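You operate a simulated robot arm through the tools that you are given. There is no shell and no other tool.

Carry out the task below with a simulated robot arm. There is one attempt and no reset: what you move stays moved.

Task
Wash the silver scoop and the print nozzle, then let the tub drain.
Fine: dip each till its slurry is off; both on the drying rack; plug in its cup; wait till the tub is dry. Set down upright: print nozzle.
Where things are to end (x, y in the base frame): silver scoop within 0.06 m of [0.5, 0.81]; print nozzle within 0.06 m of [0.33, 0.71].
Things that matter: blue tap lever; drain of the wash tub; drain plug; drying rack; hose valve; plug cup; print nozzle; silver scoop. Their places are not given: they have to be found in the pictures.

Only the result counts: the job must be done as asked and must still hold three seconds after the hand-in. Knocking over, shifting, dropping, spilling or breaking anything else fails it.

Robot
A 6-joint arm with a two-finger parallel gripper, fixed in place. Base frame: the origin is at the foot of the arm, x ahead of it, y to its left, z up; the work surface is at about z = 0.8. Readings come in m, degrees, newtons and seconds.
Its first joint turns from -166.0 to 166.0 degrees. Payload 3.43 kg.
The tool frame sits at the grasp point between the pads (the TCP): z along the fingers, y along the line on which they close. The tips reach 0.034 m beyond it. The gripper opens to 0.128 m. The fingers are 0.024 m wide and 0.012 m thick; the gripper's body (0.048 by 0.13 m) begins 0.096 m behind the TCP.
Orientation is told as [roll, pitch, yaw] about the base's x, y, z axes, in that order, counted from this pose: with the fingers straight down and closing along the base's y, the tool's x points along the base's -x, its y along +y and its z along -z.

Tools
- The arm moves only by the tool move_arm. Its argument "series" is a list of rows, each a list of 7 numbers: the shift along the tool's x, y, z in m, then the turn, a rotation vector about the tool's x, y, z in degrees, then the closure, from 0 (fully open) to 1 (shut). In form: [[tx, ty, tz, rx, ry, rz, grip], ...]. A call has 1 to 20 rows; each row shifts and turns the commanded pose from where the row before left it, along the tool's axes as they then stand. Rows are played at 5 a second. More than 0.05 m and 8.6 degrees between two rows, or a gripper value outside its range, and nothing of the call is played. A pose out of reach is approached as far as the arm can. The call stops where the force on the tool passes 40 N (or 10 N more than at its start, if that is more) or the arm is blocked; 0.2 s more then pass. Each finger travels about 0.153 m/s and halts on what it meets, pressing with about 40 N; the grip force reading is that of the motor and also rises with nothing between the fingers. The clock runs only during rows and for 0.2 s after the last one: add rows that do not move to give the fingers time. It gives the time, the measured TCP pose, the force on the tool (base axes), the opening and the grip force at its end, in the units of the frame above (readings bear some noise), with the torque about the TCP (base axes, N m) and any sound that the robot's microphone picked up, and new pictures: "pictures" is both (left out), scene, wrist or none.
- Cameras (640 x 400 px; columns grow to the right, rows downward): "scene" is fixed at [0.0588, 0.6472, 1.406]; the picture's right is [-0.07, -1.00, 0.00], its down [-0.71, 0.05, -0.71] and it looks along [0.70, -0.05, -0.71] (base axes); focal length 274 px, centre (320, 200). "wrist" rides on the gripper at [0.076, -0.011, -0.16] in the tool frame; the picture's right is [0.15, 0.99, 0.00], its down [-0.88, 0.13, -0.46] and it looks along [-0.45, 0.07, 0.89] (tool axes); focal length 234 px, centre (320, 200).
- point_at(camera, pixels): for up to 12 pixels [column, row] of the newest picture of that camera ("zoom" is the newest enlarged one), the place [x, y, z] in the base frame of the surface seen there, good to about 0.003 m, but the place of the scene camera against the robot may be out by one fixed shift of up to 0.025 m in any direction. No time passes.
- zoom(camera, box): a new picture of the part [left, top, right, bottom] of that camera's present view, enlarged. No time passes.
- finish_job(): hands the job in; it is judged then, once.

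Leave the gripper open and the arm clear of the work at the hand-in unless told otherwise.

The tools are called after "Call:" as name(argument=value, ...) on one line, values as JSON. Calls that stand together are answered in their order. move_arm: Moves the arm, as the interface text tells. Its arguments: {"type":"object","properties":{"series":{"type":"array","items":{"type":"array","items":{"type":"number"}}},"pictures":{"type":"string","enum":["both","scene","wrist","none"]}},"required":["series"]} The other tools are called the same way: point_at (camera, pixels) gives the place of the surface under pixels of a picture; zoom (camera, box) takes an enlarged picture of a part of a camera's view; finish_job () hands the job in.

At the start:

```text
t: 0.0
tool_pos: [0.4847, 0.4584, 1.1233]
tool_rot: [0.0, 0.1, 0.0]
force: [-0.3, -0.1, 0.1]
torque: [0.04, -0.02, -0.02]
grip_width: 0.1284
grip_force: 0.0
```

scene: 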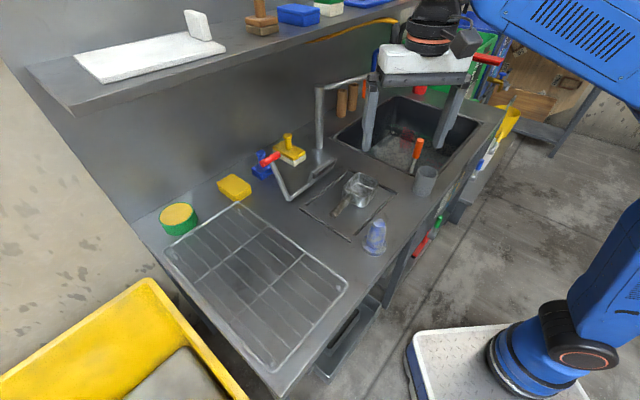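
wrist: 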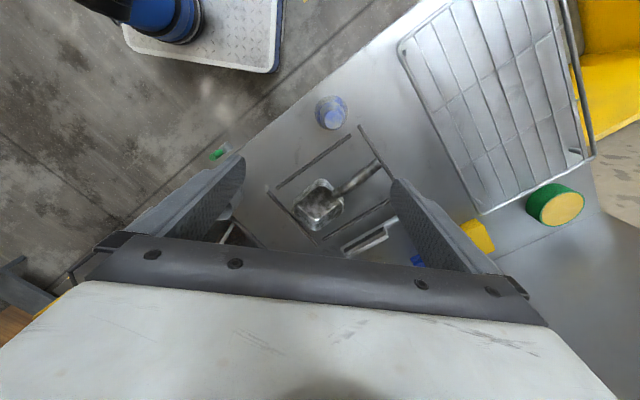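

I see a wire drying rack at lower left of the scene, a silver scoop around (355,190), a bluish translucent nozzle around (375,235), a sink/tub around (405,135), a blue tap lever near (262,165), a cup near (425,180), and an orange-handled thing at (415,155). I'll zoom in before moving anything.

Call:
zoom(camera="scene", box=[300, 80, 520, 260])

Call:
zoom(camera="scene", box=[140, 120, 360, 300])

Call:
zoom(camera="wrist", box=[200, 80, 500, 280])

```text
2.22 times, centred on (410, 170) of scene
```

zoom: 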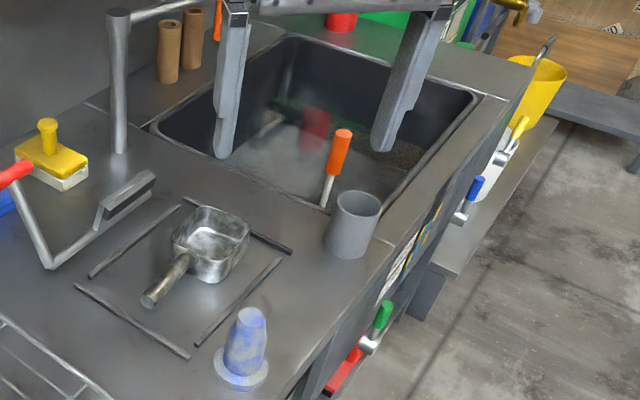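

```text
2.22 times, centred on (250, 210) of scene
```

zoom: 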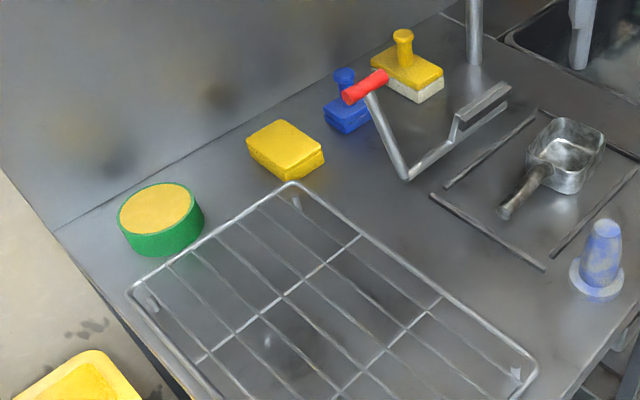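

```text
2.00 times, centred on (350, 180) of wrist
```

zoom: 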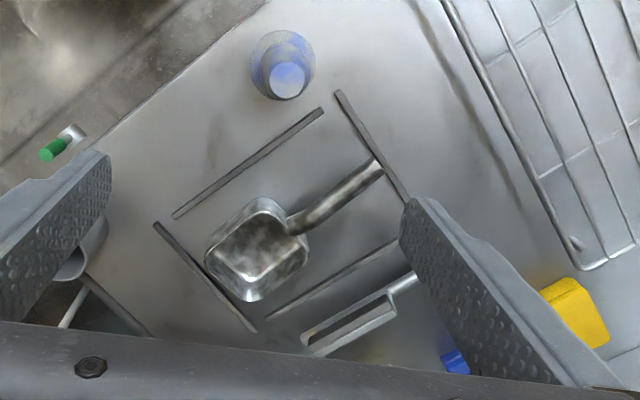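

The gripper hides part of the tub. Next I zoom in closer on the tub and the front-edge levers.

Call:
zoom(camera="scene", box=[340, 80, 480, 200])

Call:
zoom(camera="scene", box=[400, 120, 540, 270])

Call:
zoom(camera="scene", box=[300, 20, 420, 140])

Call:
zoom(camera="scene", box=[440, 0, 640, 140])

```text
3.33 times, centred on (410, 140) of scene
```

zoom: 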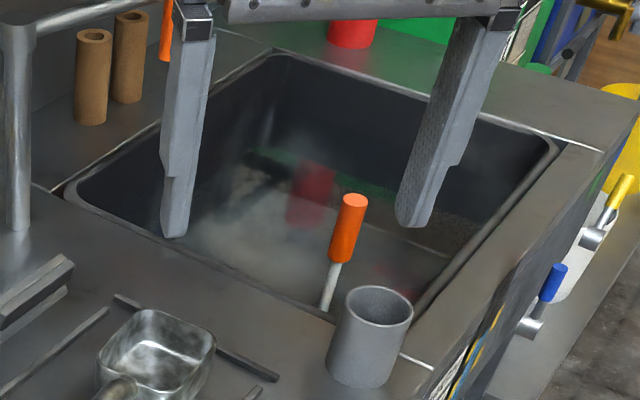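

```text
2.67 times, centred on (470, 195) of scene
```

zoom: 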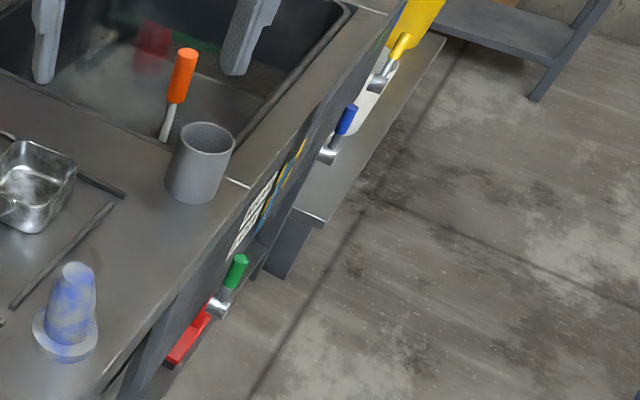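

```text
3.33 times, centred on (360, 80) of scene
```

zoom: 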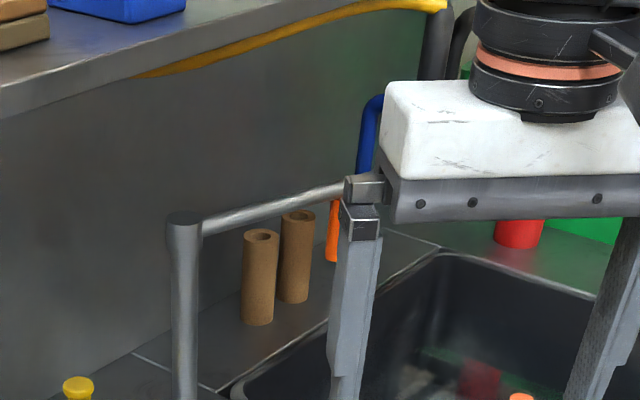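

```text
2.86 times, centred on (540, 70) of scene
```

zoom: 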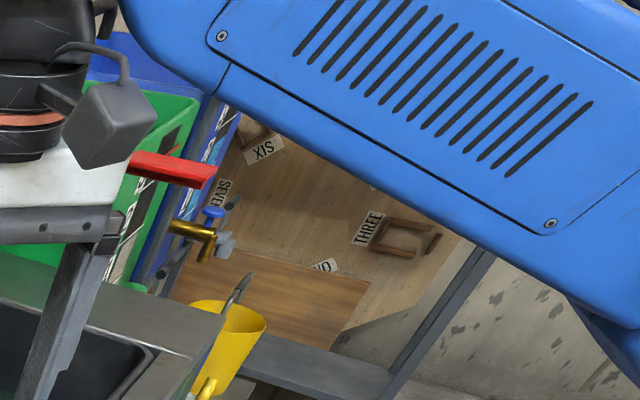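

Now I ask for the places of the main items: scoop, nozzle, cup, orange-handled plug, levers, tub and rack corners.

Call:
point_at(camera="scene", pixels=[[338, 212], [362, 192], [374, 250], [377, 224], [425, 170], [418, 144], [411, 168], [410, 150], [390, 160], [440, 162], [450, 140], [478, 180]])

Call:
point_at(camera="scene", pixels=[[438, 222], [264, 157], [262, 170], [320, 150], [320, 90], [372, 77], [165, 252], [240, 204], [347, 286], [272, 370], [250, 285], [180, 215]])

Call:
point_at(camera="wrist", pixels=[[331, 112], [320, 204], [378, 163], [345, 187], [340, 212], [400, 45], [590, 158], [480, 213], [555, 205], [418, 262], [371, 240], [218, 153]])

```text
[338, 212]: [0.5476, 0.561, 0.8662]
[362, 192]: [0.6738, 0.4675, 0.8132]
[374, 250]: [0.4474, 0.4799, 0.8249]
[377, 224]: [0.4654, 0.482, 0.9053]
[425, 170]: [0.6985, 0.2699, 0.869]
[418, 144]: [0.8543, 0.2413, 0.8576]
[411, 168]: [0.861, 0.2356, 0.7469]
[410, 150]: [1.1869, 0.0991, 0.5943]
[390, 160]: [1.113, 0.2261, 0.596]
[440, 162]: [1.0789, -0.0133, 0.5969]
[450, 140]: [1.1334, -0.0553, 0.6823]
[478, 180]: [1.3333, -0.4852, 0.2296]
```

```text
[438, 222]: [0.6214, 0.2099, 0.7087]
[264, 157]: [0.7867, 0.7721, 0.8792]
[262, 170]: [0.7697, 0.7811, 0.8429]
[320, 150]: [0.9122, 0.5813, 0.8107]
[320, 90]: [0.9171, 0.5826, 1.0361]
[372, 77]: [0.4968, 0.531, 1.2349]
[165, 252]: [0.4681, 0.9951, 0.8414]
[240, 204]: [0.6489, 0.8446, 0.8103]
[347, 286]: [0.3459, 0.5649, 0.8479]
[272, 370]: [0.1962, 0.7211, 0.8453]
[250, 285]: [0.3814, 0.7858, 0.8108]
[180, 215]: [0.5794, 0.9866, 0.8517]
```

```text
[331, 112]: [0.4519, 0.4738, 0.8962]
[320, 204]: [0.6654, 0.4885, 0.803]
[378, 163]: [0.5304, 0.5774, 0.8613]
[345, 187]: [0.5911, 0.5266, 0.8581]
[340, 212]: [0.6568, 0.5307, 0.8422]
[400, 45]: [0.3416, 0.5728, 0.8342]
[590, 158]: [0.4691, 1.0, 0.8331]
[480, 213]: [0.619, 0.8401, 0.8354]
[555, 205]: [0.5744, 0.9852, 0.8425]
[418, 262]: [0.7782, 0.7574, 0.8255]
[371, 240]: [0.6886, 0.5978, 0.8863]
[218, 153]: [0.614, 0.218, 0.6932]
```

The wrist and scene cameras agree to about 1–2 cm. The tub is far off near (0.95, 0.2). I'll move the open gripper at the same height toward the tub by about (+0.1, -0.25) so the wrist camera can look in and the scene camera sees past it.

Call:
move_arm(series=[[-0.02, -0.045, 0, 0, 0, 0, 0], [-0.02, -0.045, 0, 0, 0, 0, 0], [-0.02, -0.045, 0, 0, 0, 0, 0], [-0.02, -0.045, 0, 0, 0, 0, 0], [-0.02, -0.045, 0, 0, 0, 0, 0], [0, 0, 0, 0, 0, 0, 0]])

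```text
t: 1.4
tool_pos: [0.583, 0.2336, 1.1276]
tool_rot: [0.1, 0.0, 0.0]
force: [0.1, 0.9, -0.2]
torque: [-0.01, -0.02, 0.01]
grip_width: 0.1277
grip_force: 0.0
```

scene: 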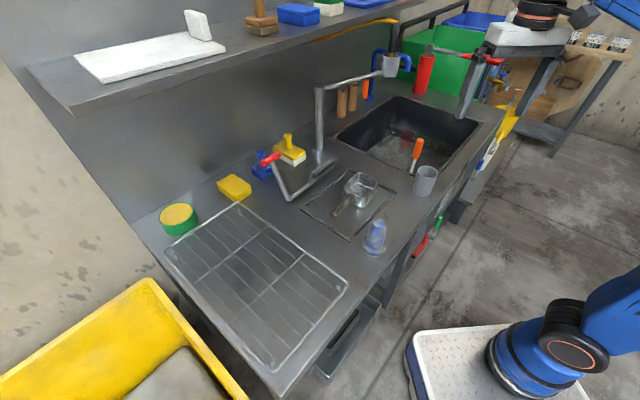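
wrist: 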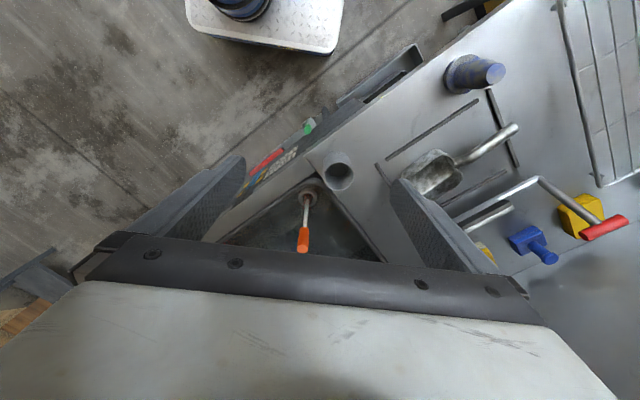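

Call:
zoom(camera="scene", box=[320, 80, 500, 200])

Call:
zoom(camera="scene", box=[350, 10, 530, 120])

Call:
zoom(camera="wrist", box=[220, 110, 420, 270])

Call:
zoom(camera="wrist", box=[420, 40, 640, 280])

```text
3.33 times, centred on (410, 140) of scene
```

zoom: 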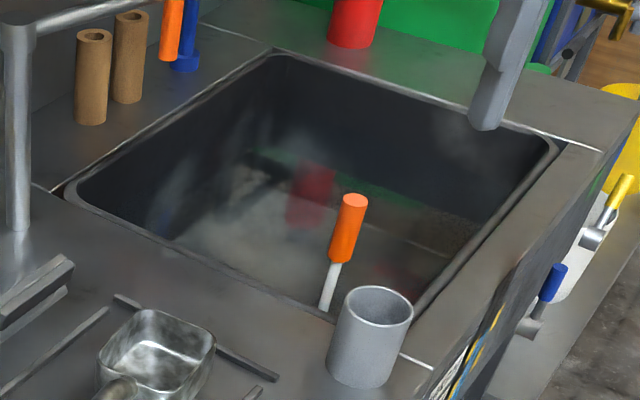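

```text
3.56 times, centred on (440, 65) of scene
```

zoom: 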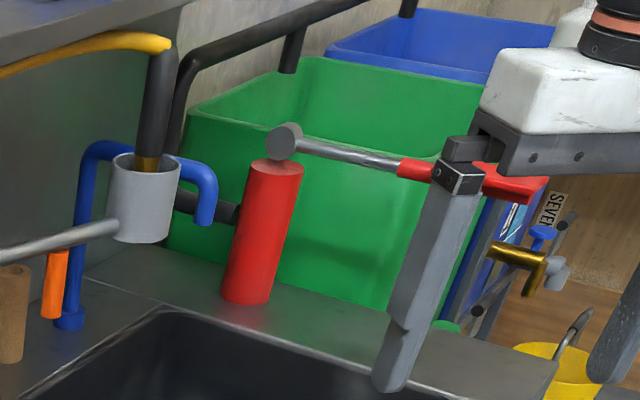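

```text
2.50 times, centred on (320, 190) of wrist
```

zoom: 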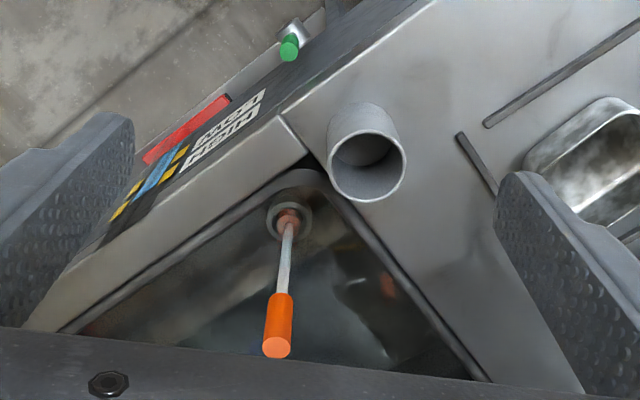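

```text
1.67 times, centred on (530, 160) of wrist
```

zoom: 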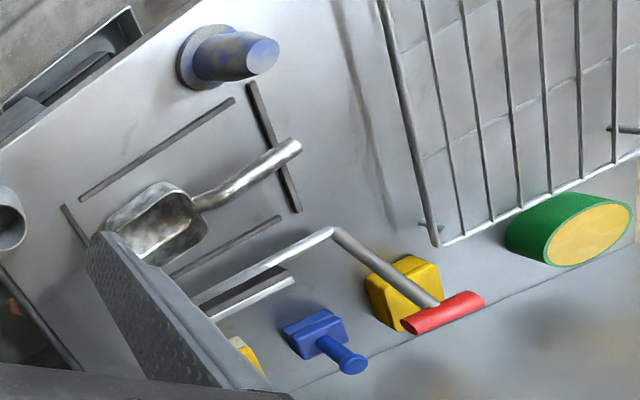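

The plug (orange handle, white rod) seems to sit in the drain ring at the tub corner by the grey cup. There is a sign on the front panel I want to read, and I want places inside the tub.

Call:
zoom(camera="wrist", box=[230, 110, 330, 210])

Call:
point_at(camera="wrist", pixels=[[303, 246], [306, 210], [308, 197], [300, 197], [316, 200], [280, 225], [340, 230], [340, 172], [355, 250], [310, 172], [324, 170], [340, 160]])

Call:
point_at(camera="scene", pixels=[[334, 137], [394, 97], [480, 122], [430, 188], [390, 150], [420, 125], [440, 140], [390, 65], [425, 70], [400, 55], [505, 75], [418, 144]])

```text
4.00 times, centred on (280, 160) of wrist
```

zoom: 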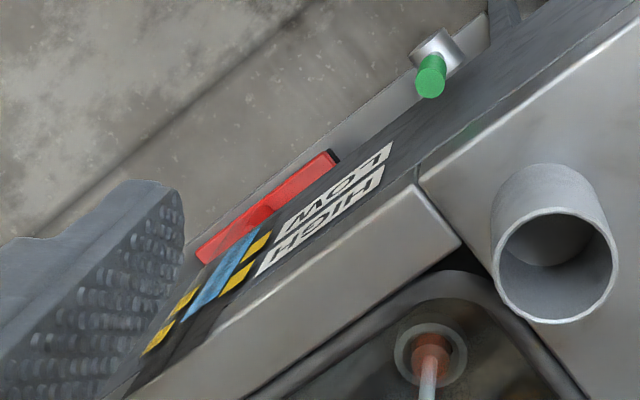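

```text
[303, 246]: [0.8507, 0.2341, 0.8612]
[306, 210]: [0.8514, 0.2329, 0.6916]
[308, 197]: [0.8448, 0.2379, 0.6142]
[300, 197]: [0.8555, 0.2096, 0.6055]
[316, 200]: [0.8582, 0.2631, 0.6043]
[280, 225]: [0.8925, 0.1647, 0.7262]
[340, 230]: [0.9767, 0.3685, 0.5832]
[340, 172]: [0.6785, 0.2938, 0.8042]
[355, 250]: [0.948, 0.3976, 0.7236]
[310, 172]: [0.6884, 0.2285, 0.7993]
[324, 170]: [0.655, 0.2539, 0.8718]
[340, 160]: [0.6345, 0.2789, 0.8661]
```

```text
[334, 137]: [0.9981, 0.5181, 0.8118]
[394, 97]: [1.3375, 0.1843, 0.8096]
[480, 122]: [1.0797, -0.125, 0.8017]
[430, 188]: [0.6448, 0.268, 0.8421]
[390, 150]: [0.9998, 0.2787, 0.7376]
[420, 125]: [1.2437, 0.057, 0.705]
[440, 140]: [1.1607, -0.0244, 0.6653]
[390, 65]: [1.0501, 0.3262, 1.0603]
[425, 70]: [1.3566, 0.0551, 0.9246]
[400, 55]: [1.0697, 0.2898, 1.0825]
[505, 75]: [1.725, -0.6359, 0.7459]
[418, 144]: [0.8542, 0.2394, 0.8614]
```

Readings and reflections suggest the tub holds water up to about z ≈ 0.73–0.74, with the floor near 0.59. The plug is in the drain at about (0.853, 0.236). Next I move above the scoop and turn the tool 35° to line up with its handle, so I can look at it closely.

Call:
move_arm(series=[[0.01, 0.045, 0.0, 0, 0, 0, 0], [0.01, 0.045, 0.0, 0, 0, 0, 0], [0.01, 0.045, 0.0, 0, 0, 0, 0], [0.01, 0.045, 0.0, 0, 0, 0, 0], [0.01, 0.045, 0.0, 0, 0, 0, 0], [0.01, 0.045, 0.0, 0, 0, 0, 0], [0, 0, 0.025, 0, 0, 7, 0], [0, 0, 0.025, 0, 0, 7, 0], [0, 0, 0.025, 0, 0, 7, 0], [0, 0, 0.025, 0, 0, 7, 0], [0, 0, 0, 0, 0, 7, 0], [0, 0, 0, 0, 0, 0, 0]])

```text
t: 4.0
tool_pos: [0.5279, 0.5046, 1.0215]
tool_rot: [0.0, 0.0, -35.1]
force: [0.0, -0.8, 0.3]
torque: [-0.02, 0.01, 0.04]
grip_width: 0.1282
grip_force: 0.0
```

scene: 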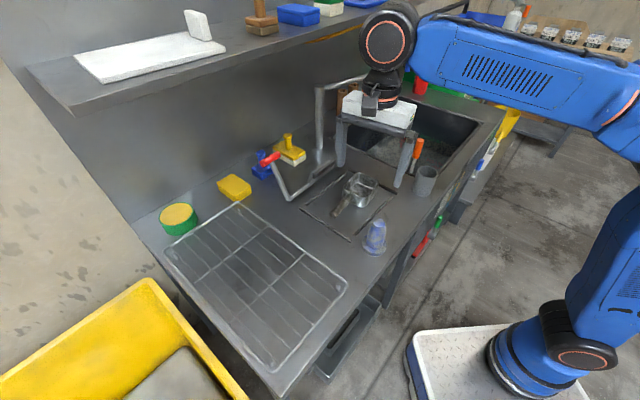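
wrist: 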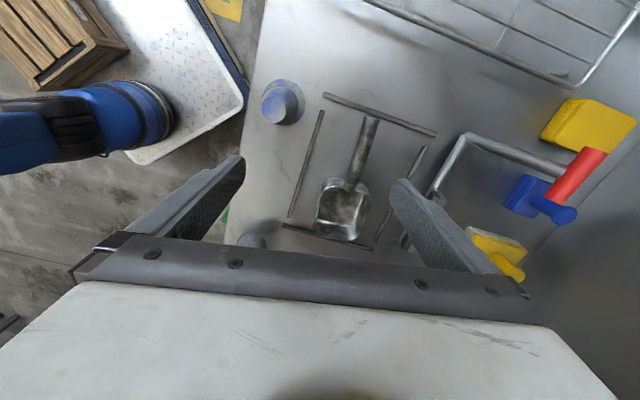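

Call:
zoom(camera="wrist", box=[280, 80, 440, 260])

Call:
zoom(camera="wrist", box=[400, 80, 640, 290])

Call:
zoom(camera="wrist", box=[240, 60, 340, 160])

Call:
point_at(camera="wrist", pixels=[[371, 120], [365, 140], [358, 165], [352, 184], [345, 205], [330, 192], [362, 196], [340, 235], [282, 92], [278, 112], [262, 108], [300, 100]])

```text
2.22 times, centred on (360, 170) of wrist
```

zoom: 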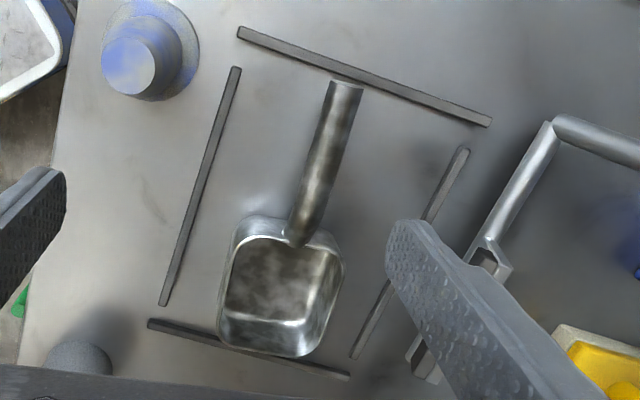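

```text
1.90 times, centred on (520, 185) of wrist
```

zoom: 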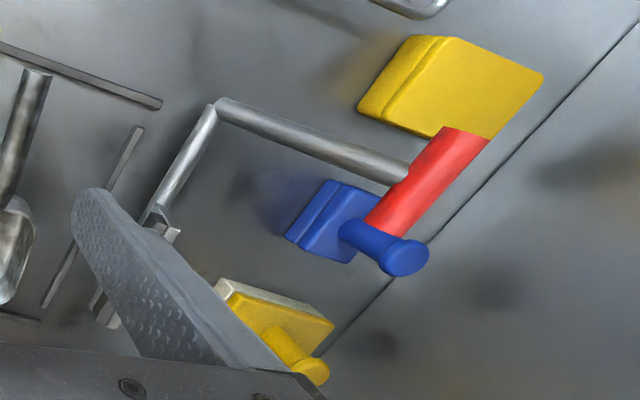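

```text
4.00 times, centred on (290, 110) of wrist
```

zoom: 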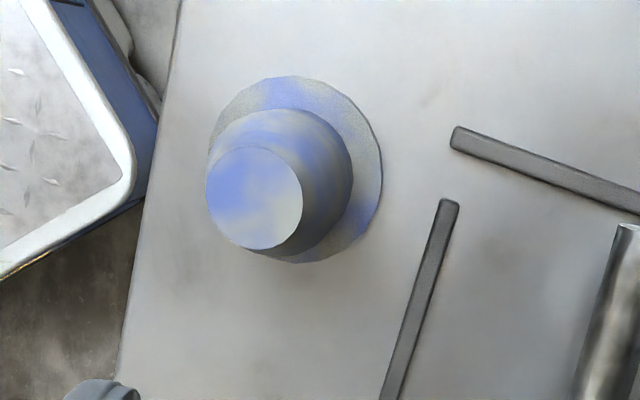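

```text
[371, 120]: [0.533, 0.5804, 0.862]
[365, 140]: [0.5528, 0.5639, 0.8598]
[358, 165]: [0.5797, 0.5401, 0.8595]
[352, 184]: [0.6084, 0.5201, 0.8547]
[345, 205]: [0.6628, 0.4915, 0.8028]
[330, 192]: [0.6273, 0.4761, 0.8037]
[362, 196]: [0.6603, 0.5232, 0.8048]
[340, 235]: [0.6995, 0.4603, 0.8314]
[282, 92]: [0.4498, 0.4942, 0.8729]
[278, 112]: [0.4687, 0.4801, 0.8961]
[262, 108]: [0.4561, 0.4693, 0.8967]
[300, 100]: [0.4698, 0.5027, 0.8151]
```

The scoop's straight handle runs from about (0.533, 0.580) to (0.608, 0.520), with its top at z ≈ 0.86. The nozzle's top is near (0.462, 0.475, 0.896). Before moving I check the shelf edge, the faucet and the red-grip lever for clearance, plus the rack.

Call:
point_at(camera="scene", pixels=[[72, 110], [180, 78], [300, 38], [30, 70], [292, 198], [330, 165], [270, 158], [320, 88], [350, 82], [395, 195], [305, 205], [180, 230]])

Call:
point_at(camera="wrist", pixels=[[467, 140], [440, 185], [590, 165], [565, 212], [500, 30], [470, 60], [565, 80], [360, 2], [250, 240], [410, 30], [329, 97], [427, 148]])

Call:
zoom(camera="scene", box=[150, 180, 370, 390])

```text
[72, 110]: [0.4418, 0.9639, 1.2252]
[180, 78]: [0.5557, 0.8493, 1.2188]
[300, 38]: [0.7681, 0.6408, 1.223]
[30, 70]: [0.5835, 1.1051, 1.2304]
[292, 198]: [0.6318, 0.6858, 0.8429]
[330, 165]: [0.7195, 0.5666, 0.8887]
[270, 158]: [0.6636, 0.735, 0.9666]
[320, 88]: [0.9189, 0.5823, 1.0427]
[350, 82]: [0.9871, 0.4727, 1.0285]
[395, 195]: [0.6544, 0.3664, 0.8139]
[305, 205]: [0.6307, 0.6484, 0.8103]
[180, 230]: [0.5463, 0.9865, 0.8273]
```

```text
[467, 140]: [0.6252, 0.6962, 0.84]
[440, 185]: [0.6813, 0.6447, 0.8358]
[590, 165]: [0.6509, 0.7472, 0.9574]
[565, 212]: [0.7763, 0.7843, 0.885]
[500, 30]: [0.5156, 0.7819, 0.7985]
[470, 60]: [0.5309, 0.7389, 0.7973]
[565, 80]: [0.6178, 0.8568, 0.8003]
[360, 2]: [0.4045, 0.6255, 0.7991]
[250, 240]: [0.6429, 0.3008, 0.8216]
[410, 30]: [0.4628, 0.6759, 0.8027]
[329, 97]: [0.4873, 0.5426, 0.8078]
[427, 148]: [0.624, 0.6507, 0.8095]
```

```text
1.90 times, centred on (260, 285) of scene
```

zoom: 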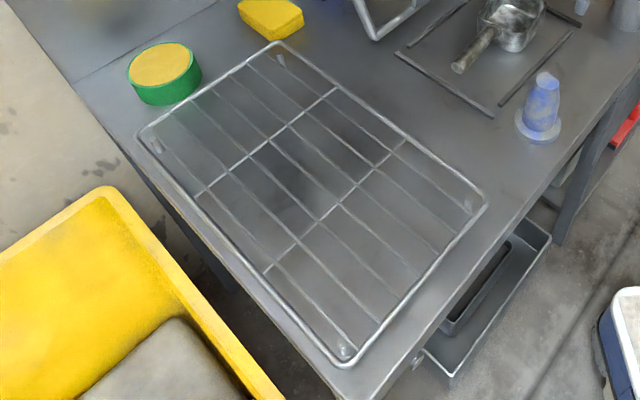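

Wrist readings show the scene camera is off by about (+0.01, −0.011, +0.008). The shelf edge is at z ≈ 1.21 and clear of my paths. I now line up over the scoop's handle at (0.579, 0.5415), turn 3.6° more, and narrow the fingers partway.

Call:
move_arm(series=[[0, 0, 0, 0, 0, 3.6, 0.2], [-0.008, 0.031, 0, 0, 0, 0, 0.4], [-0.008, 0.03, 0, 0, 0, 0, 0.45], [0, 0, 0.04, 0, 0, 0, 0.45], [0, 0, 0.04, 0, 0, 0, 0.45], [0, 0, 0, 0, 0, 0, 0.45]])

```text
t: 5.4
tool_pos: [0.5736, 0.542, 0.9427]
tool_rot: [0.1, 0.1, -38.7]
force: [-1.0, -0.2, -0.2]
torque: [-0.02, 0.0, -0.02]
grip_width: 0.0703
grip_force: 0.1
```

scene: 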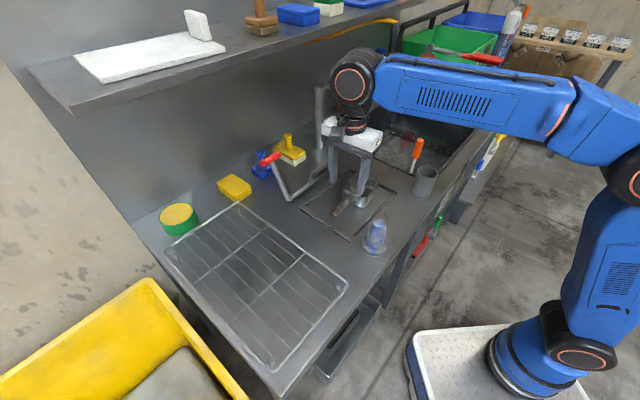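
wrist: 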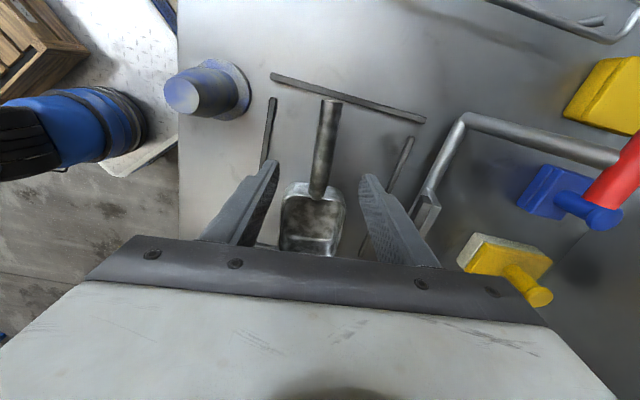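

Call:
point_at(camera="wrist", pixels=[[331, 105], [327, 130], [322, 160], [318, 185], [314, 215], [290, 195], [340, 198], [310, 245]])

Call:
zoom(camera="wrist", box=[220, 80, 420, 270])

```text
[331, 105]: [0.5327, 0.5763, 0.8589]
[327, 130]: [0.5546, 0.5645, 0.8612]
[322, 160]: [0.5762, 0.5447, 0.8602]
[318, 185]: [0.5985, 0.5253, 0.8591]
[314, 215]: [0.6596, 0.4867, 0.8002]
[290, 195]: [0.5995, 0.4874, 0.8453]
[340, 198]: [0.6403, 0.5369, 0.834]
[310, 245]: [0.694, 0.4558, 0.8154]
```

```text
2.11 times, centred on (320, 175) of wrist
```

zoom: 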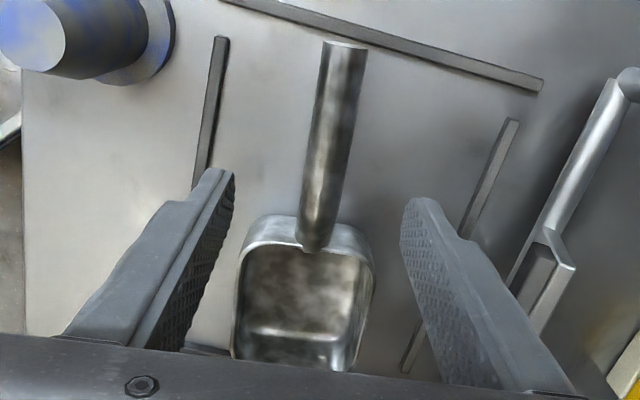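

The handle lies between the fingers; it is about 3 mm off centre, so I correct that, go down to z ≈ 0.851 and close on it.

Call:
move_arm(series=[[-0.004, 0.003, 0.03, 0, 0, 0, 0.45], [0, 0, 0.03, 0, 0, 0, 0.45], [0, 0, 0.031, 0, 0, 0, 0.45], [0, 0, 0, 0, 0, 0, 0.45], [0, 0, 0, 0, 0, 0, 0.65], [0, 0, 0, 0, 0, 0, 0.9], [0, 0, 0, 0, 0, 0, 1], [0, 0, 0, 0, 0, 0, 1]])

```text
t: 7.2
tool_pos: [0.5818, 0.5402, 0.8516]
tool_rot: [0.0, 0.0, -38.6]
force: [-0.1, 0.5, -1.6]
torque: [0.04, 0.09, 0.0]
grip_width: 0.0211
grip_force: 40.1
```

scene: 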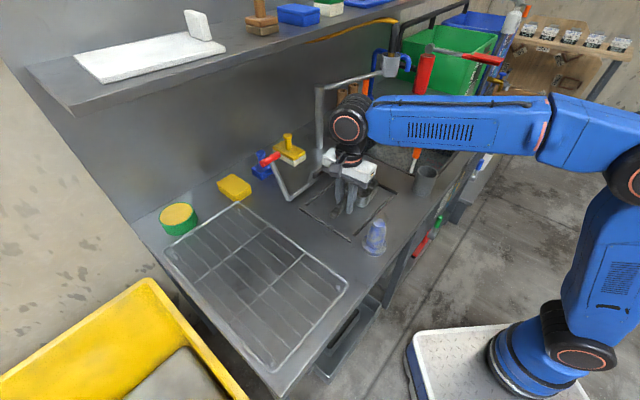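
wrist: 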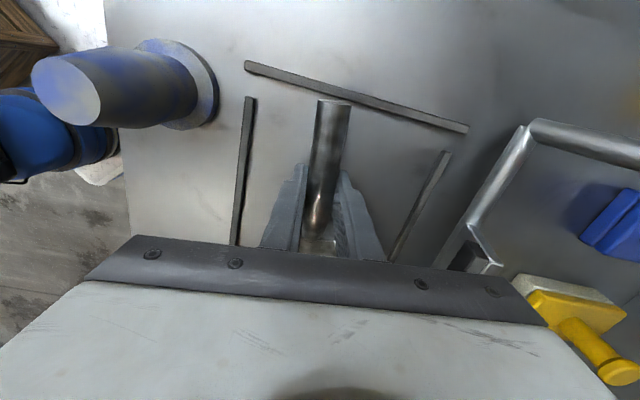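

The grip stopped at 21 mm with 40 N, so the handle is held. Next I lift the scoop straight up 0.13 m and check for weight and slip.

Call:
move_arm(series=[[0, 0, -0.02, 0, 0, 0, 1], [0, 0, -0.035, 0, 0, 0, 1], [0, 0, -0.035, 0, 0, 0, 1], [0, 0, -0.04, 0, 0, 0, 1], [0, 0, 0, 0, 0, 0, 1]])

```text
t: 8.4
tool_pos: [0.5789, 0.5398, 0.9828]
tool_rot: [0.0, 0.0, -38.6]
force: [-0.3, -0.3, -0.6]
torque: [0.0, 0.01, 0.0]
grip_width: 0.0003
grip_force: 32.5
```

scene: 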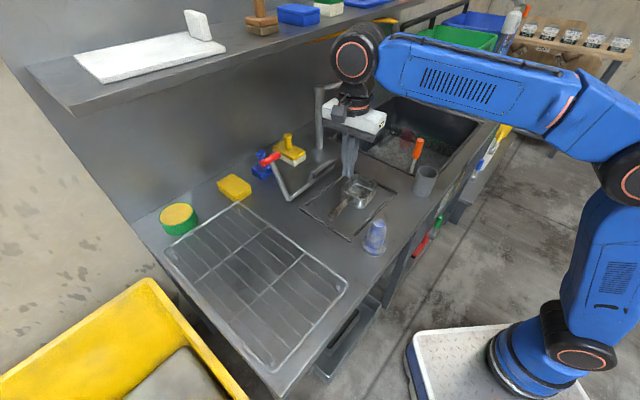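
wrist: 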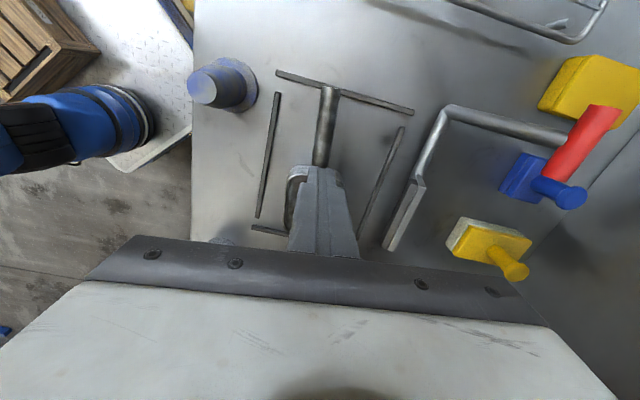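

The fingers closed to nothing: the scoop slipped out and stayed on the bench. I look at how it lies now before trying again.

Call:
move_arm(series=[[0, 0, 0, 0, 0, 0, 0.5], [0, 0, 0, 0, 0, 0, 0.3], [0, 0, 0, 0, 0, 0, 0.2]])

Call:
zoom(camera="wrist", box=[220, 70, 440, 270])

Call:
point_at(camera="wrist", pixels=[[329, 92], [325, 115], [321, 140], [317, 160], [312, 190], [293, 180], [335, 180], [308, 220], [288, 200], [335, 205]])

```text
t: 9.2
tool_pos: [0.5782, 0.5416, 0.9817]
tool_rot: [-0.1, 0.0, -38.6]
force: [-0.3, -0.7, -0.4]
torque: [-0.02, 0.01, 0.0]
grip_width: 0.1025
grip_force: 0.1
```

scene: 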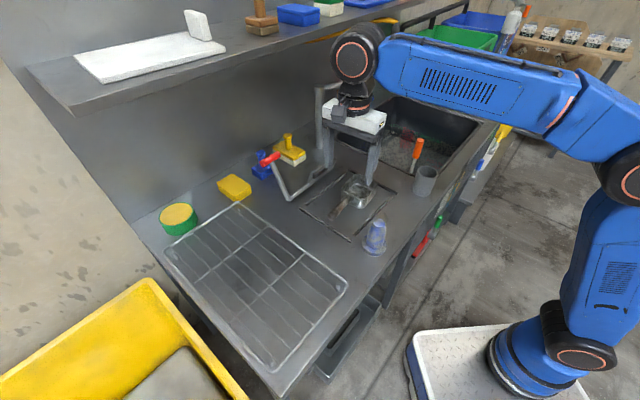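
wrist: 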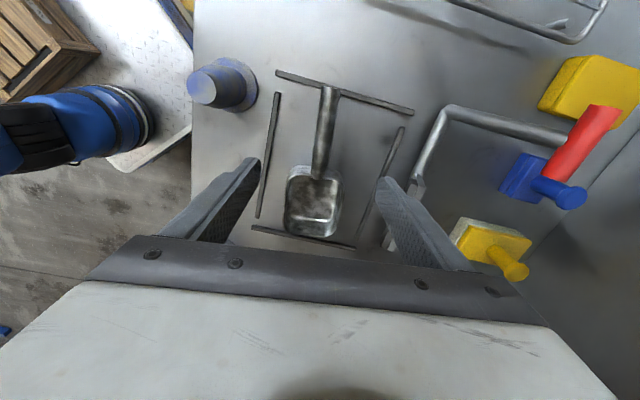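

```text
2.00 times, centred on (330, 170) of wrist
```

zoom: 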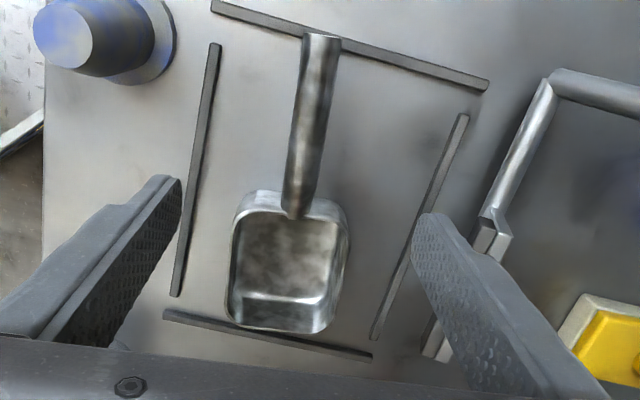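

```text
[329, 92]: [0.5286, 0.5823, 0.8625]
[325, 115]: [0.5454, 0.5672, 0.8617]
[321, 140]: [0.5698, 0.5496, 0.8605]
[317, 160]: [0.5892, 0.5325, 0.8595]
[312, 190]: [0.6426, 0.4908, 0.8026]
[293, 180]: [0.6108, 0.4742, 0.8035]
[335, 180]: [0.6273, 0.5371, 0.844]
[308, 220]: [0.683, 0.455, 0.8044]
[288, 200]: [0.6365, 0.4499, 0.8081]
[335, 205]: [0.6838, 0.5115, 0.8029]
```

The scoop still stands flat, moved by only a few millimetres. I'll grip the handle again a little lower, then lift very slowly to see the load.

Call:
move_arm(series=[[0, 0, 0, 0, 0, 0.8, 0.45], [-0.003, -0.001, 0.035, 0, 0, 0, 0.45], [0, 0, 0.035, 0, 0, 0, 0.45], [0, 0, 0.035, 0, 0, 0, 0.45], [0, 0, 0.03, 0, 0, 0, 0.45], [0, 0, 0, 0, 0, 0, 0.45], [0, 0, 0, 0, 0, 0, 0.7], [0, 0, 0, 0, 0, 0, 0.9], [0, 0, 0, 0, 0, 0, 1], [0, 0, 0, 0, 0, 0, 1], [0, 0, 0, 0, 0, 0, 1]], pictures="wrist")

Call:
move_arm(series=[[0, 0, -0.003, 0, 0, 0, 1], [0, 0, -0.003, 0, 0, 0, 1], [0, 0, 0, 0, 0, 0, 1]], pictures="wrist")

```text
t: 11.6
tool_pos: [0.5787, 0.5406, 0.8462]
tool_rot: [0.0, 0.0, -39.4]
force: [0.8, -0.2, 0.2]
torque: [0.01, 0.07, -0.01]
grip_width: 0.021
grip_force: 40.2
```

wrist: 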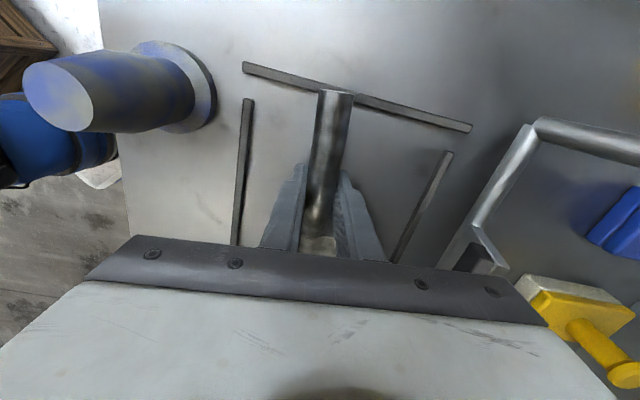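

```text
t: 12.4
tool_pos: [0.5805, 0.54, 0.8518]
tool_rot: [-0.1, -0.1, -39.4]
force: [-0.5, -0.3, -1.1]
torque: [0.02, 0.08, 0.0]
grip_width: 0.0211
grip_force: 40.5
```

wrist: 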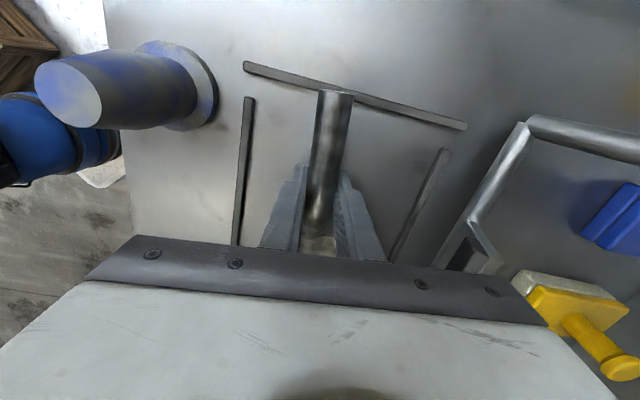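

Call:
move_arm(series=[[0, 0, -0.004, 0, 0, 0, 1], [0, 0, -0.004, 0, 0, 0, 1], [0, 0, -0.004, 0, 0, 0, 1], [0, 0, 0, 0, 0, 0, 1], [0, 0, 0, 0, 0, 0, 1]])

Call:
point_at(camera="wrist", pixels=[[335, 95], [330, 120], [325, 150], [321, 185], [318, 215], [318, 243]])

```text
t: 13.6
tool_pos: [0.5819, 0.5417, 0.8638]
tool_rot: [-0.1, 0.1, -39.3]
force: [0.9, 0.3, -2.2]
torque: [0.05, 0.03, -0.03]
grip_width: 0.0212
grip_force: 40.3
```

scene: 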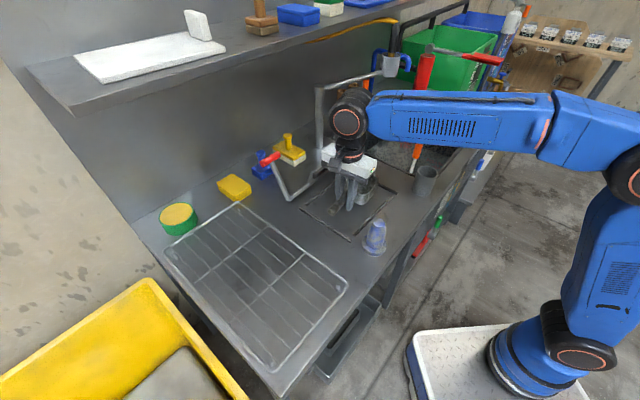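
wrist: 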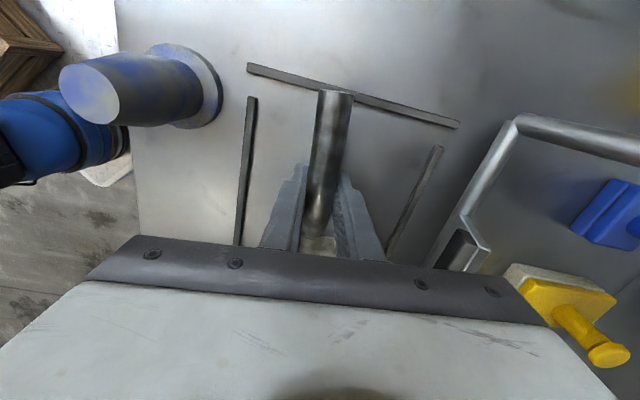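

```text
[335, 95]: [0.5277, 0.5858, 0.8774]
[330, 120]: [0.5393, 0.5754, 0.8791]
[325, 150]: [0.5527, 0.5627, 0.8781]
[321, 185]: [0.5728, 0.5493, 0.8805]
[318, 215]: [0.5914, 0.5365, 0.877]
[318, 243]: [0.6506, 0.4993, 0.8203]
```

The scoop is lifted about 18 mm and has not slipped: the handle top stays 14 mm above the TCP. I keep lifting gently.

Call:
move_arm(series=[[0, 0, -0.005, 0, 0, 0, 1], [0, 0, -0.006, 0, 0, 0, 1], [0, 0, -0.007, 0, 0, 0, 1], [0, 0, -0.008, 0, 0, 0, 1], [0, 0, -0.008, 0, 0, 0, 1], [0, 0, -0.008, 0, 0, 0, 1], [0, 0, -0.006, 0, 0, 0, 1], [0, 0, -0.004, 0, 0, 0, 1], [0, 0, 0, 0, 0, 0, 1]])

Call:
point_at(camera="wrist", pixels=[[335, 95], [330, 120], [325, 150], [321, 185], [318, 215], [318, 243]])

```text
t: 15.6
tool_pos: [0.5817, 0.5401, 0.9158]
tool_rot: [0.0, 0.1, -39.5]
force: [0.0, -0.1, -1.9]
torque: [0.05, 0.08, -0.01]
grip_width: 0.0211
grip_force: 40.2
```

scene: 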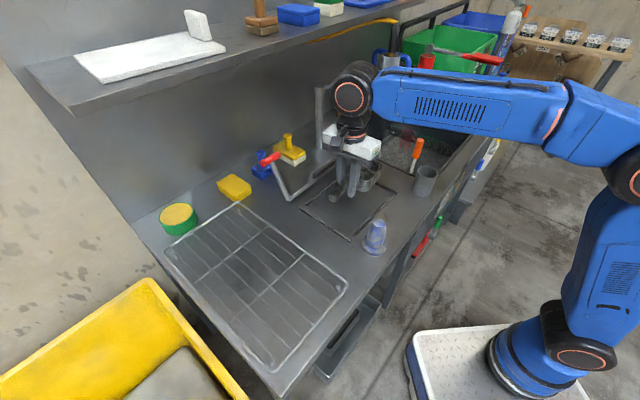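
wrist: 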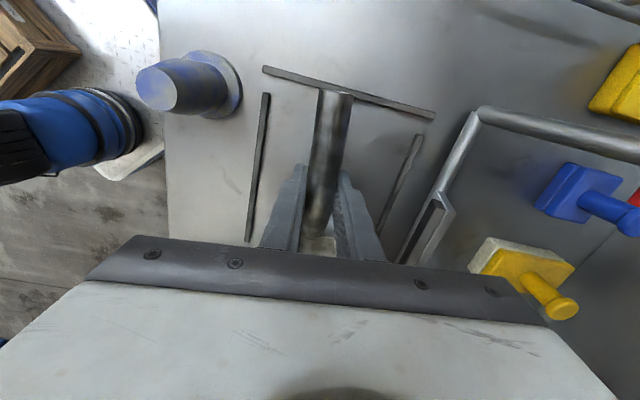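

```text
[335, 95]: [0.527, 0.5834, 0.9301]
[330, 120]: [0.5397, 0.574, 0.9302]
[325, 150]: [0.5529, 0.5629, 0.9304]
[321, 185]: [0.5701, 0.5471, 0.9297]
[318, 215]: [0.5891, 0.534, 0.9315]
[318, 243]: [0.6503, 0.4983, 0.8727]
```

The load is steady at about 2 N and nothing slips. I raise further to z ≈ 1.0, then carry it slowly toward the tub with the tool's yaw unchanged.

Call:
move_arm(series=[[0, 0, -0.005, 0, 0, 0, 1], [0, 0, -0.008, 0, 0, 0, 1], [0, 0, -0.01, 0, 0, 0, 1], [0, 0, -0.012, 0, 0, 0, 1], [0, 0, -0.012, 0, 0, 0, 1], [0, 0, -0.012, 0, 0, 0, 1], [-0.004, -0.001, -0.012, 0, 0, 0, 1], [-0.008, -0.003, -0.01, 0, 0, 0, 1], [-0.012, -0.004, -0.006, 0, 0, 0, 1], [-0.016, -0.005, 0, 0, 0, 0, 1], [-0.02, -0.006, 0, 0, 0, 0, 1], [-0.022, -0.007, 0, 0, 0, 0, 1], [-0.022, -0.007, 0, 0, 0, 0, 1], [-0.022, -0.007, 0, 0, 0, 0, 1], [-0.022, -0.007, 0, 0, 0, 0, 1], [-0.02, -0.006, 0, 0, 0, 0, 1], [-0.016, -0.005, 0, 0, 0, 0, 1], [-0.012, -0.004, 0, 0, 0, 0, 1], [-0.006, -0.002, 0, 0, 0, 0, 1], [0, 0, 0, 0, 0, 0, 1]])

```text
t: 19.8
tool_pos: [0.6967, 0.3597, 1.0039]
tool_rot: [0.0, -0.1, -39.5]
force: [0.4, 0.1, -1.8]
torque: [0.03, 0.09, 0.03]
grip_width: 0.0209
grip_force: 40.0
```

scene: 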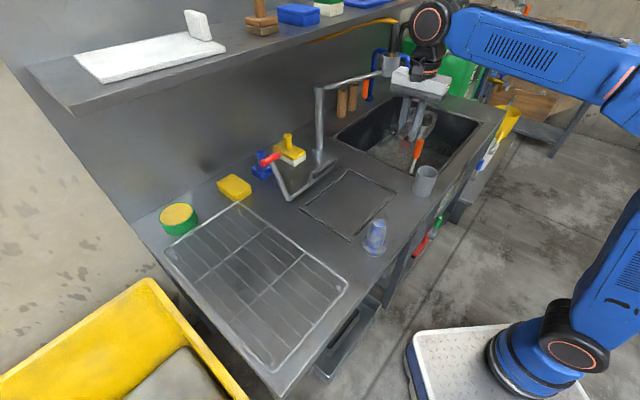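
wrist: 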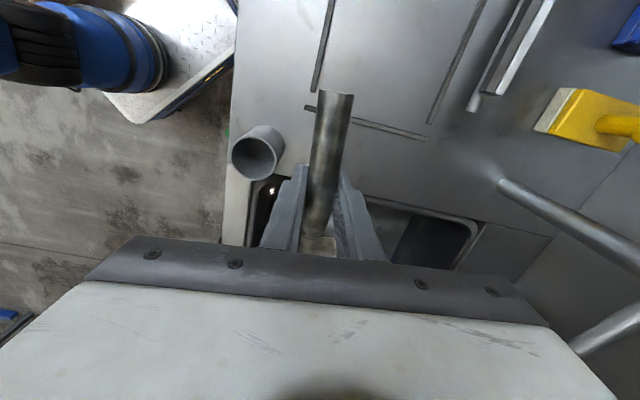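

It is still held firmly. I continue to about (0.80, 0.20) over the tub's near corner.

Call:
move_arm(series=[[-0.006, -0.002, 0, 0, 0, 0, 1], [-0.012, -0.004, 0, 0, 0, 0, 1], [-0.018, -0.006, 0, 0, 0, 0, 1], [-0.022, -0.007, 0, 0, 0, 0, 1], [-0.024, -0.008, 0, 0, 0, 0, 1], [-0.024, -0.008, 0, 0, 0, 0, 1], [-0.024, -0.008, 0, 0, 0, 0, 1], [-0.02, -0.006, 0, 0, 0, 0, 1], [-0.016, -0.005, 0, 0, 0, 0, 1], [-0.01, -0.003, 0, 0, 0, 0, 1], [-0.005, -0.001, 0, 0, 0, 0, 1], [0, 0, 0, 0, 0, 0, 1]], pictures="none")

Call:
move_arm(series=[[0, 0, 0, 0, 0, -2, 1], [0, 0, 0, 0, 0, -4, 1], [0, 0, 0, 0, 0, -6, 1], [0, 0, 0, 0, 0, -7, 1], [0, 0, 0, 0, 0, -7, 1], [0, 0, 0, 0, 0, -7, 1], [0, 0, 0, 0, 0, -7, 1], [0, 0, 0, 0, 0, -7, 1], [0, 0, 0, 0, 0, -7, 1], [0, 0, 0, 0, 0, -7, 1], [0, 0, 0, 0, 0, -7, 1], [0, 0, 0, 0, 0, -6, 1], [0, 0, 0, 0, 0, -4, 1], [0, 0, 0, 0, 0, -3, 1], [0, 0, 0, 0, 0, -1.5, 1], [0, 0, 0, 0, 0, 0, 1]])

```text
t: 22.4
tool_pos: [0.8015, 0.2028, 1.0046]
tool_rot: [0.1, 0.0, -39.5]
force: [-0.1, 0.3, -3.3]
torque: [0.07, 0.06, 0.02]
grip_width: 0.0212
grip_force: 39.5
```

```text
t: 25.8
tool_pos: [0.8002, 0.2028, 1.0051]
tool_rot: [0.0, -0.1, 43.0]
force: [-1.0, 0.3, -2.0]
torque: [-0.09, 0.05, 0.04]
grip_width: 0.0214
grip_force: 39.7
```

scene: 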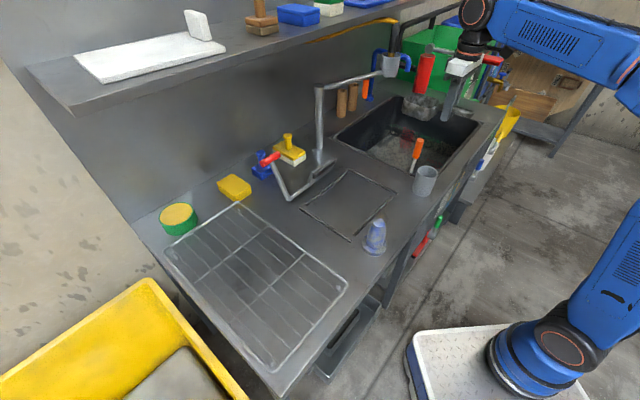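
wrist: 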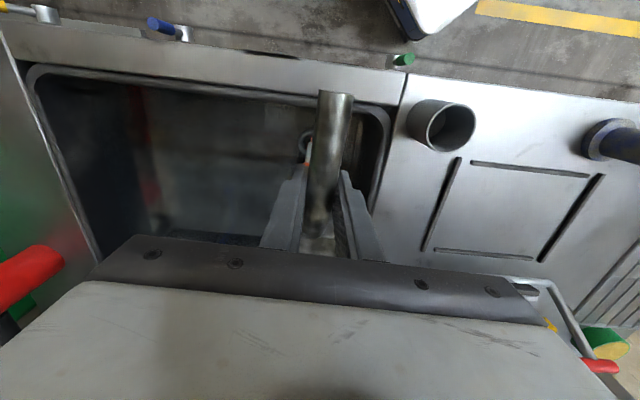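

Now the wrist picture shows the tub well: front rim from (35,68) to (385,105) and drain near (305,145). I measure the tub edges and water.

Call:
point_at(camera="wrist", pixels=[[60, 68], [150, 78], [230, 88], [300, 98], [370, 106], [388, 125], [380, 170], [40, 85], [70, 160], [100, 250], [150, 150], [220, 150]])

Call:
point_at(camera="wrist", pixels=[[303, 140], [306, 175], [250, 120], [200, 200], [120, 120], [180, 100], [260, 180], [230, 220], [375, 130], [445, 125], [290, 55], [60, 40]])

Call:
zoom(camera="wrist", box=[20, 60, 400, 260])

Call:
zoom(camera="scene", box=[330, 80, 500, 200])

```text
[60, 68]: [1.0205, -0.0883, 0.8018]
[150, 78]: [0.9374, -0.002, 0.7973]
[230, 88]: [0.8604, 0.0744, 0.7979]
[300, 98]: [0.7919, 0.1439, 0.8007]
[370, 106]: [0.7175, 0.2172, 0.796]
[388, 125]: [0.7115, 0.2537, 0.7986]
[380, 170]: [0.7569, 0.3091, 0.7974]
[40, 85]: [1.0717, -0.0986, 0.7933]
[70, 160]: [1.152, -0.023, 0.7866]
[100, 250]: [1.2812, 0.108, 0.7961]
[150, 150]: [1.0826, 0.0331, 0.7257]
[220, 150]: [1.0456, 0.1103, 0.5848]
```

```text
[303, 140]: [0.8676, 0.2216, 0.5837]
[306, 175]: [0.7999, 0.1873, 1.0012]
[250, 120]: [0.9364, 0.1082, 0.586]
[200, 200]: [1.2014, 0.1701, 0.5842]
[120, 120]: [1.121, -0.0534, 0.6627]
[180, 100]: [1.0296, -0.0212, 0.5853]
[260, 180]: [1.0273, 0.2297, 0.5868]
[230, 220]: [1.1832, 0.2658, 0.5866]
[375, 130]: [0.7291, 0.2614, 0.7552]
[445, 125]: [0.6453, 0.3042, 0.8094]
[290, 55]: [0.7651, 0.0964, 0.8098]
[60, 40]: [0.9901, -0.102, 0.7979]
```

```text
1.68 times, centred on (210, 160) of wrist
```

zoom: 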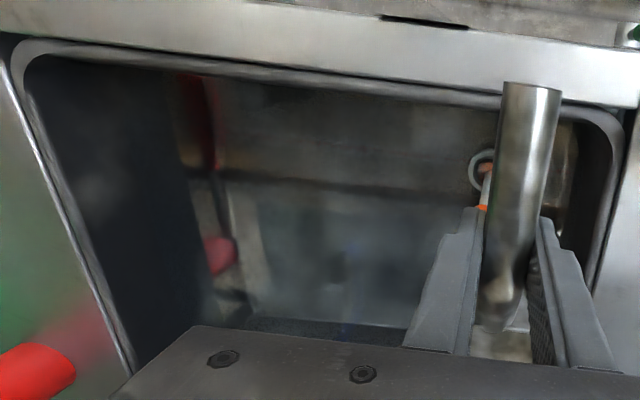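

```text
3.33 times, centred on (415, 140) of scene
```

zoom: 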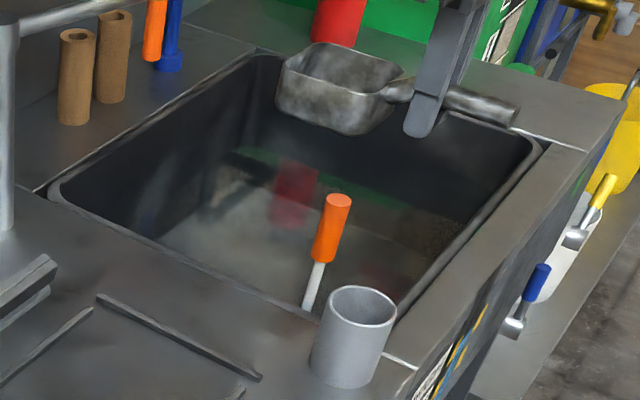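

The rim is at z ≈ 0.80 and the floor at 0.585. Three readings put the water surface near z ≈ 0.726. Before moving in, I check where the red-handled lever by the red cylinder and the front levers are.

Call:
point_at(camera="wrist", pixels=[[20, 280], [50, 260], [162, 25], [182, 32], [403, 60], [40, 15], [8, 300]])

Call:
point_at(camera="scene", pixels=[[427, 70], [430, 50], [497, 60], [493, 138], [470, 178], [410, 102], [390, 65], [388, 76], [495, 72]])

Call:
zoom(camera="scene", box=[370, 20, 540, 130])

```text
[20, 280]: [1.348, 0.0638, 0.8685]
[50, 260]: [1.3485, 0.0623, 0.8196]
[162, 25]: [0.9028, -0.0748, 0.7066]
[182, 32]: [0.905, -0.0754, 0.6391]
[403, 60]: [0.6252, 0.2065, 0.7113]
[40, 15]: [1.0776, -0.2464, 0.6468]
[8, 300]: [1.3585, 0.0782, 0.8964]
```

```text
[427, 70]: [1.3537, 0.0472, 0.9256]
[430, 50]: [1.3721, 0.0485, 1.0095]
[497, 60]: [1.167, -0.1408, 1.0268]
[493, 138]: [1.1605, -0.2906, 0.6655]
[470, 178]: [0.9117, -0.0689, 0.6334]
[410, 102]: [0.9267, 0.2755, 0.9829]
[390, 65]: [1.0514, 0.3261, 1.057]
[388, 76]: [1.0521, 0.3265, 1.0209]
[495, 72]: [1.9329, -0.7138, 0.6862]
```

```text
3.64 times, centred on (455, 75) of scene
```

zoom: 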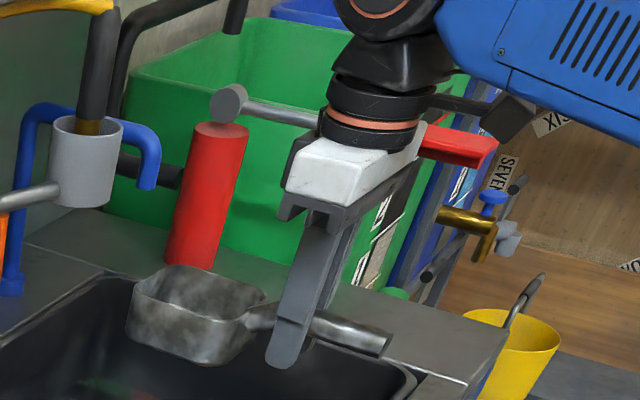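

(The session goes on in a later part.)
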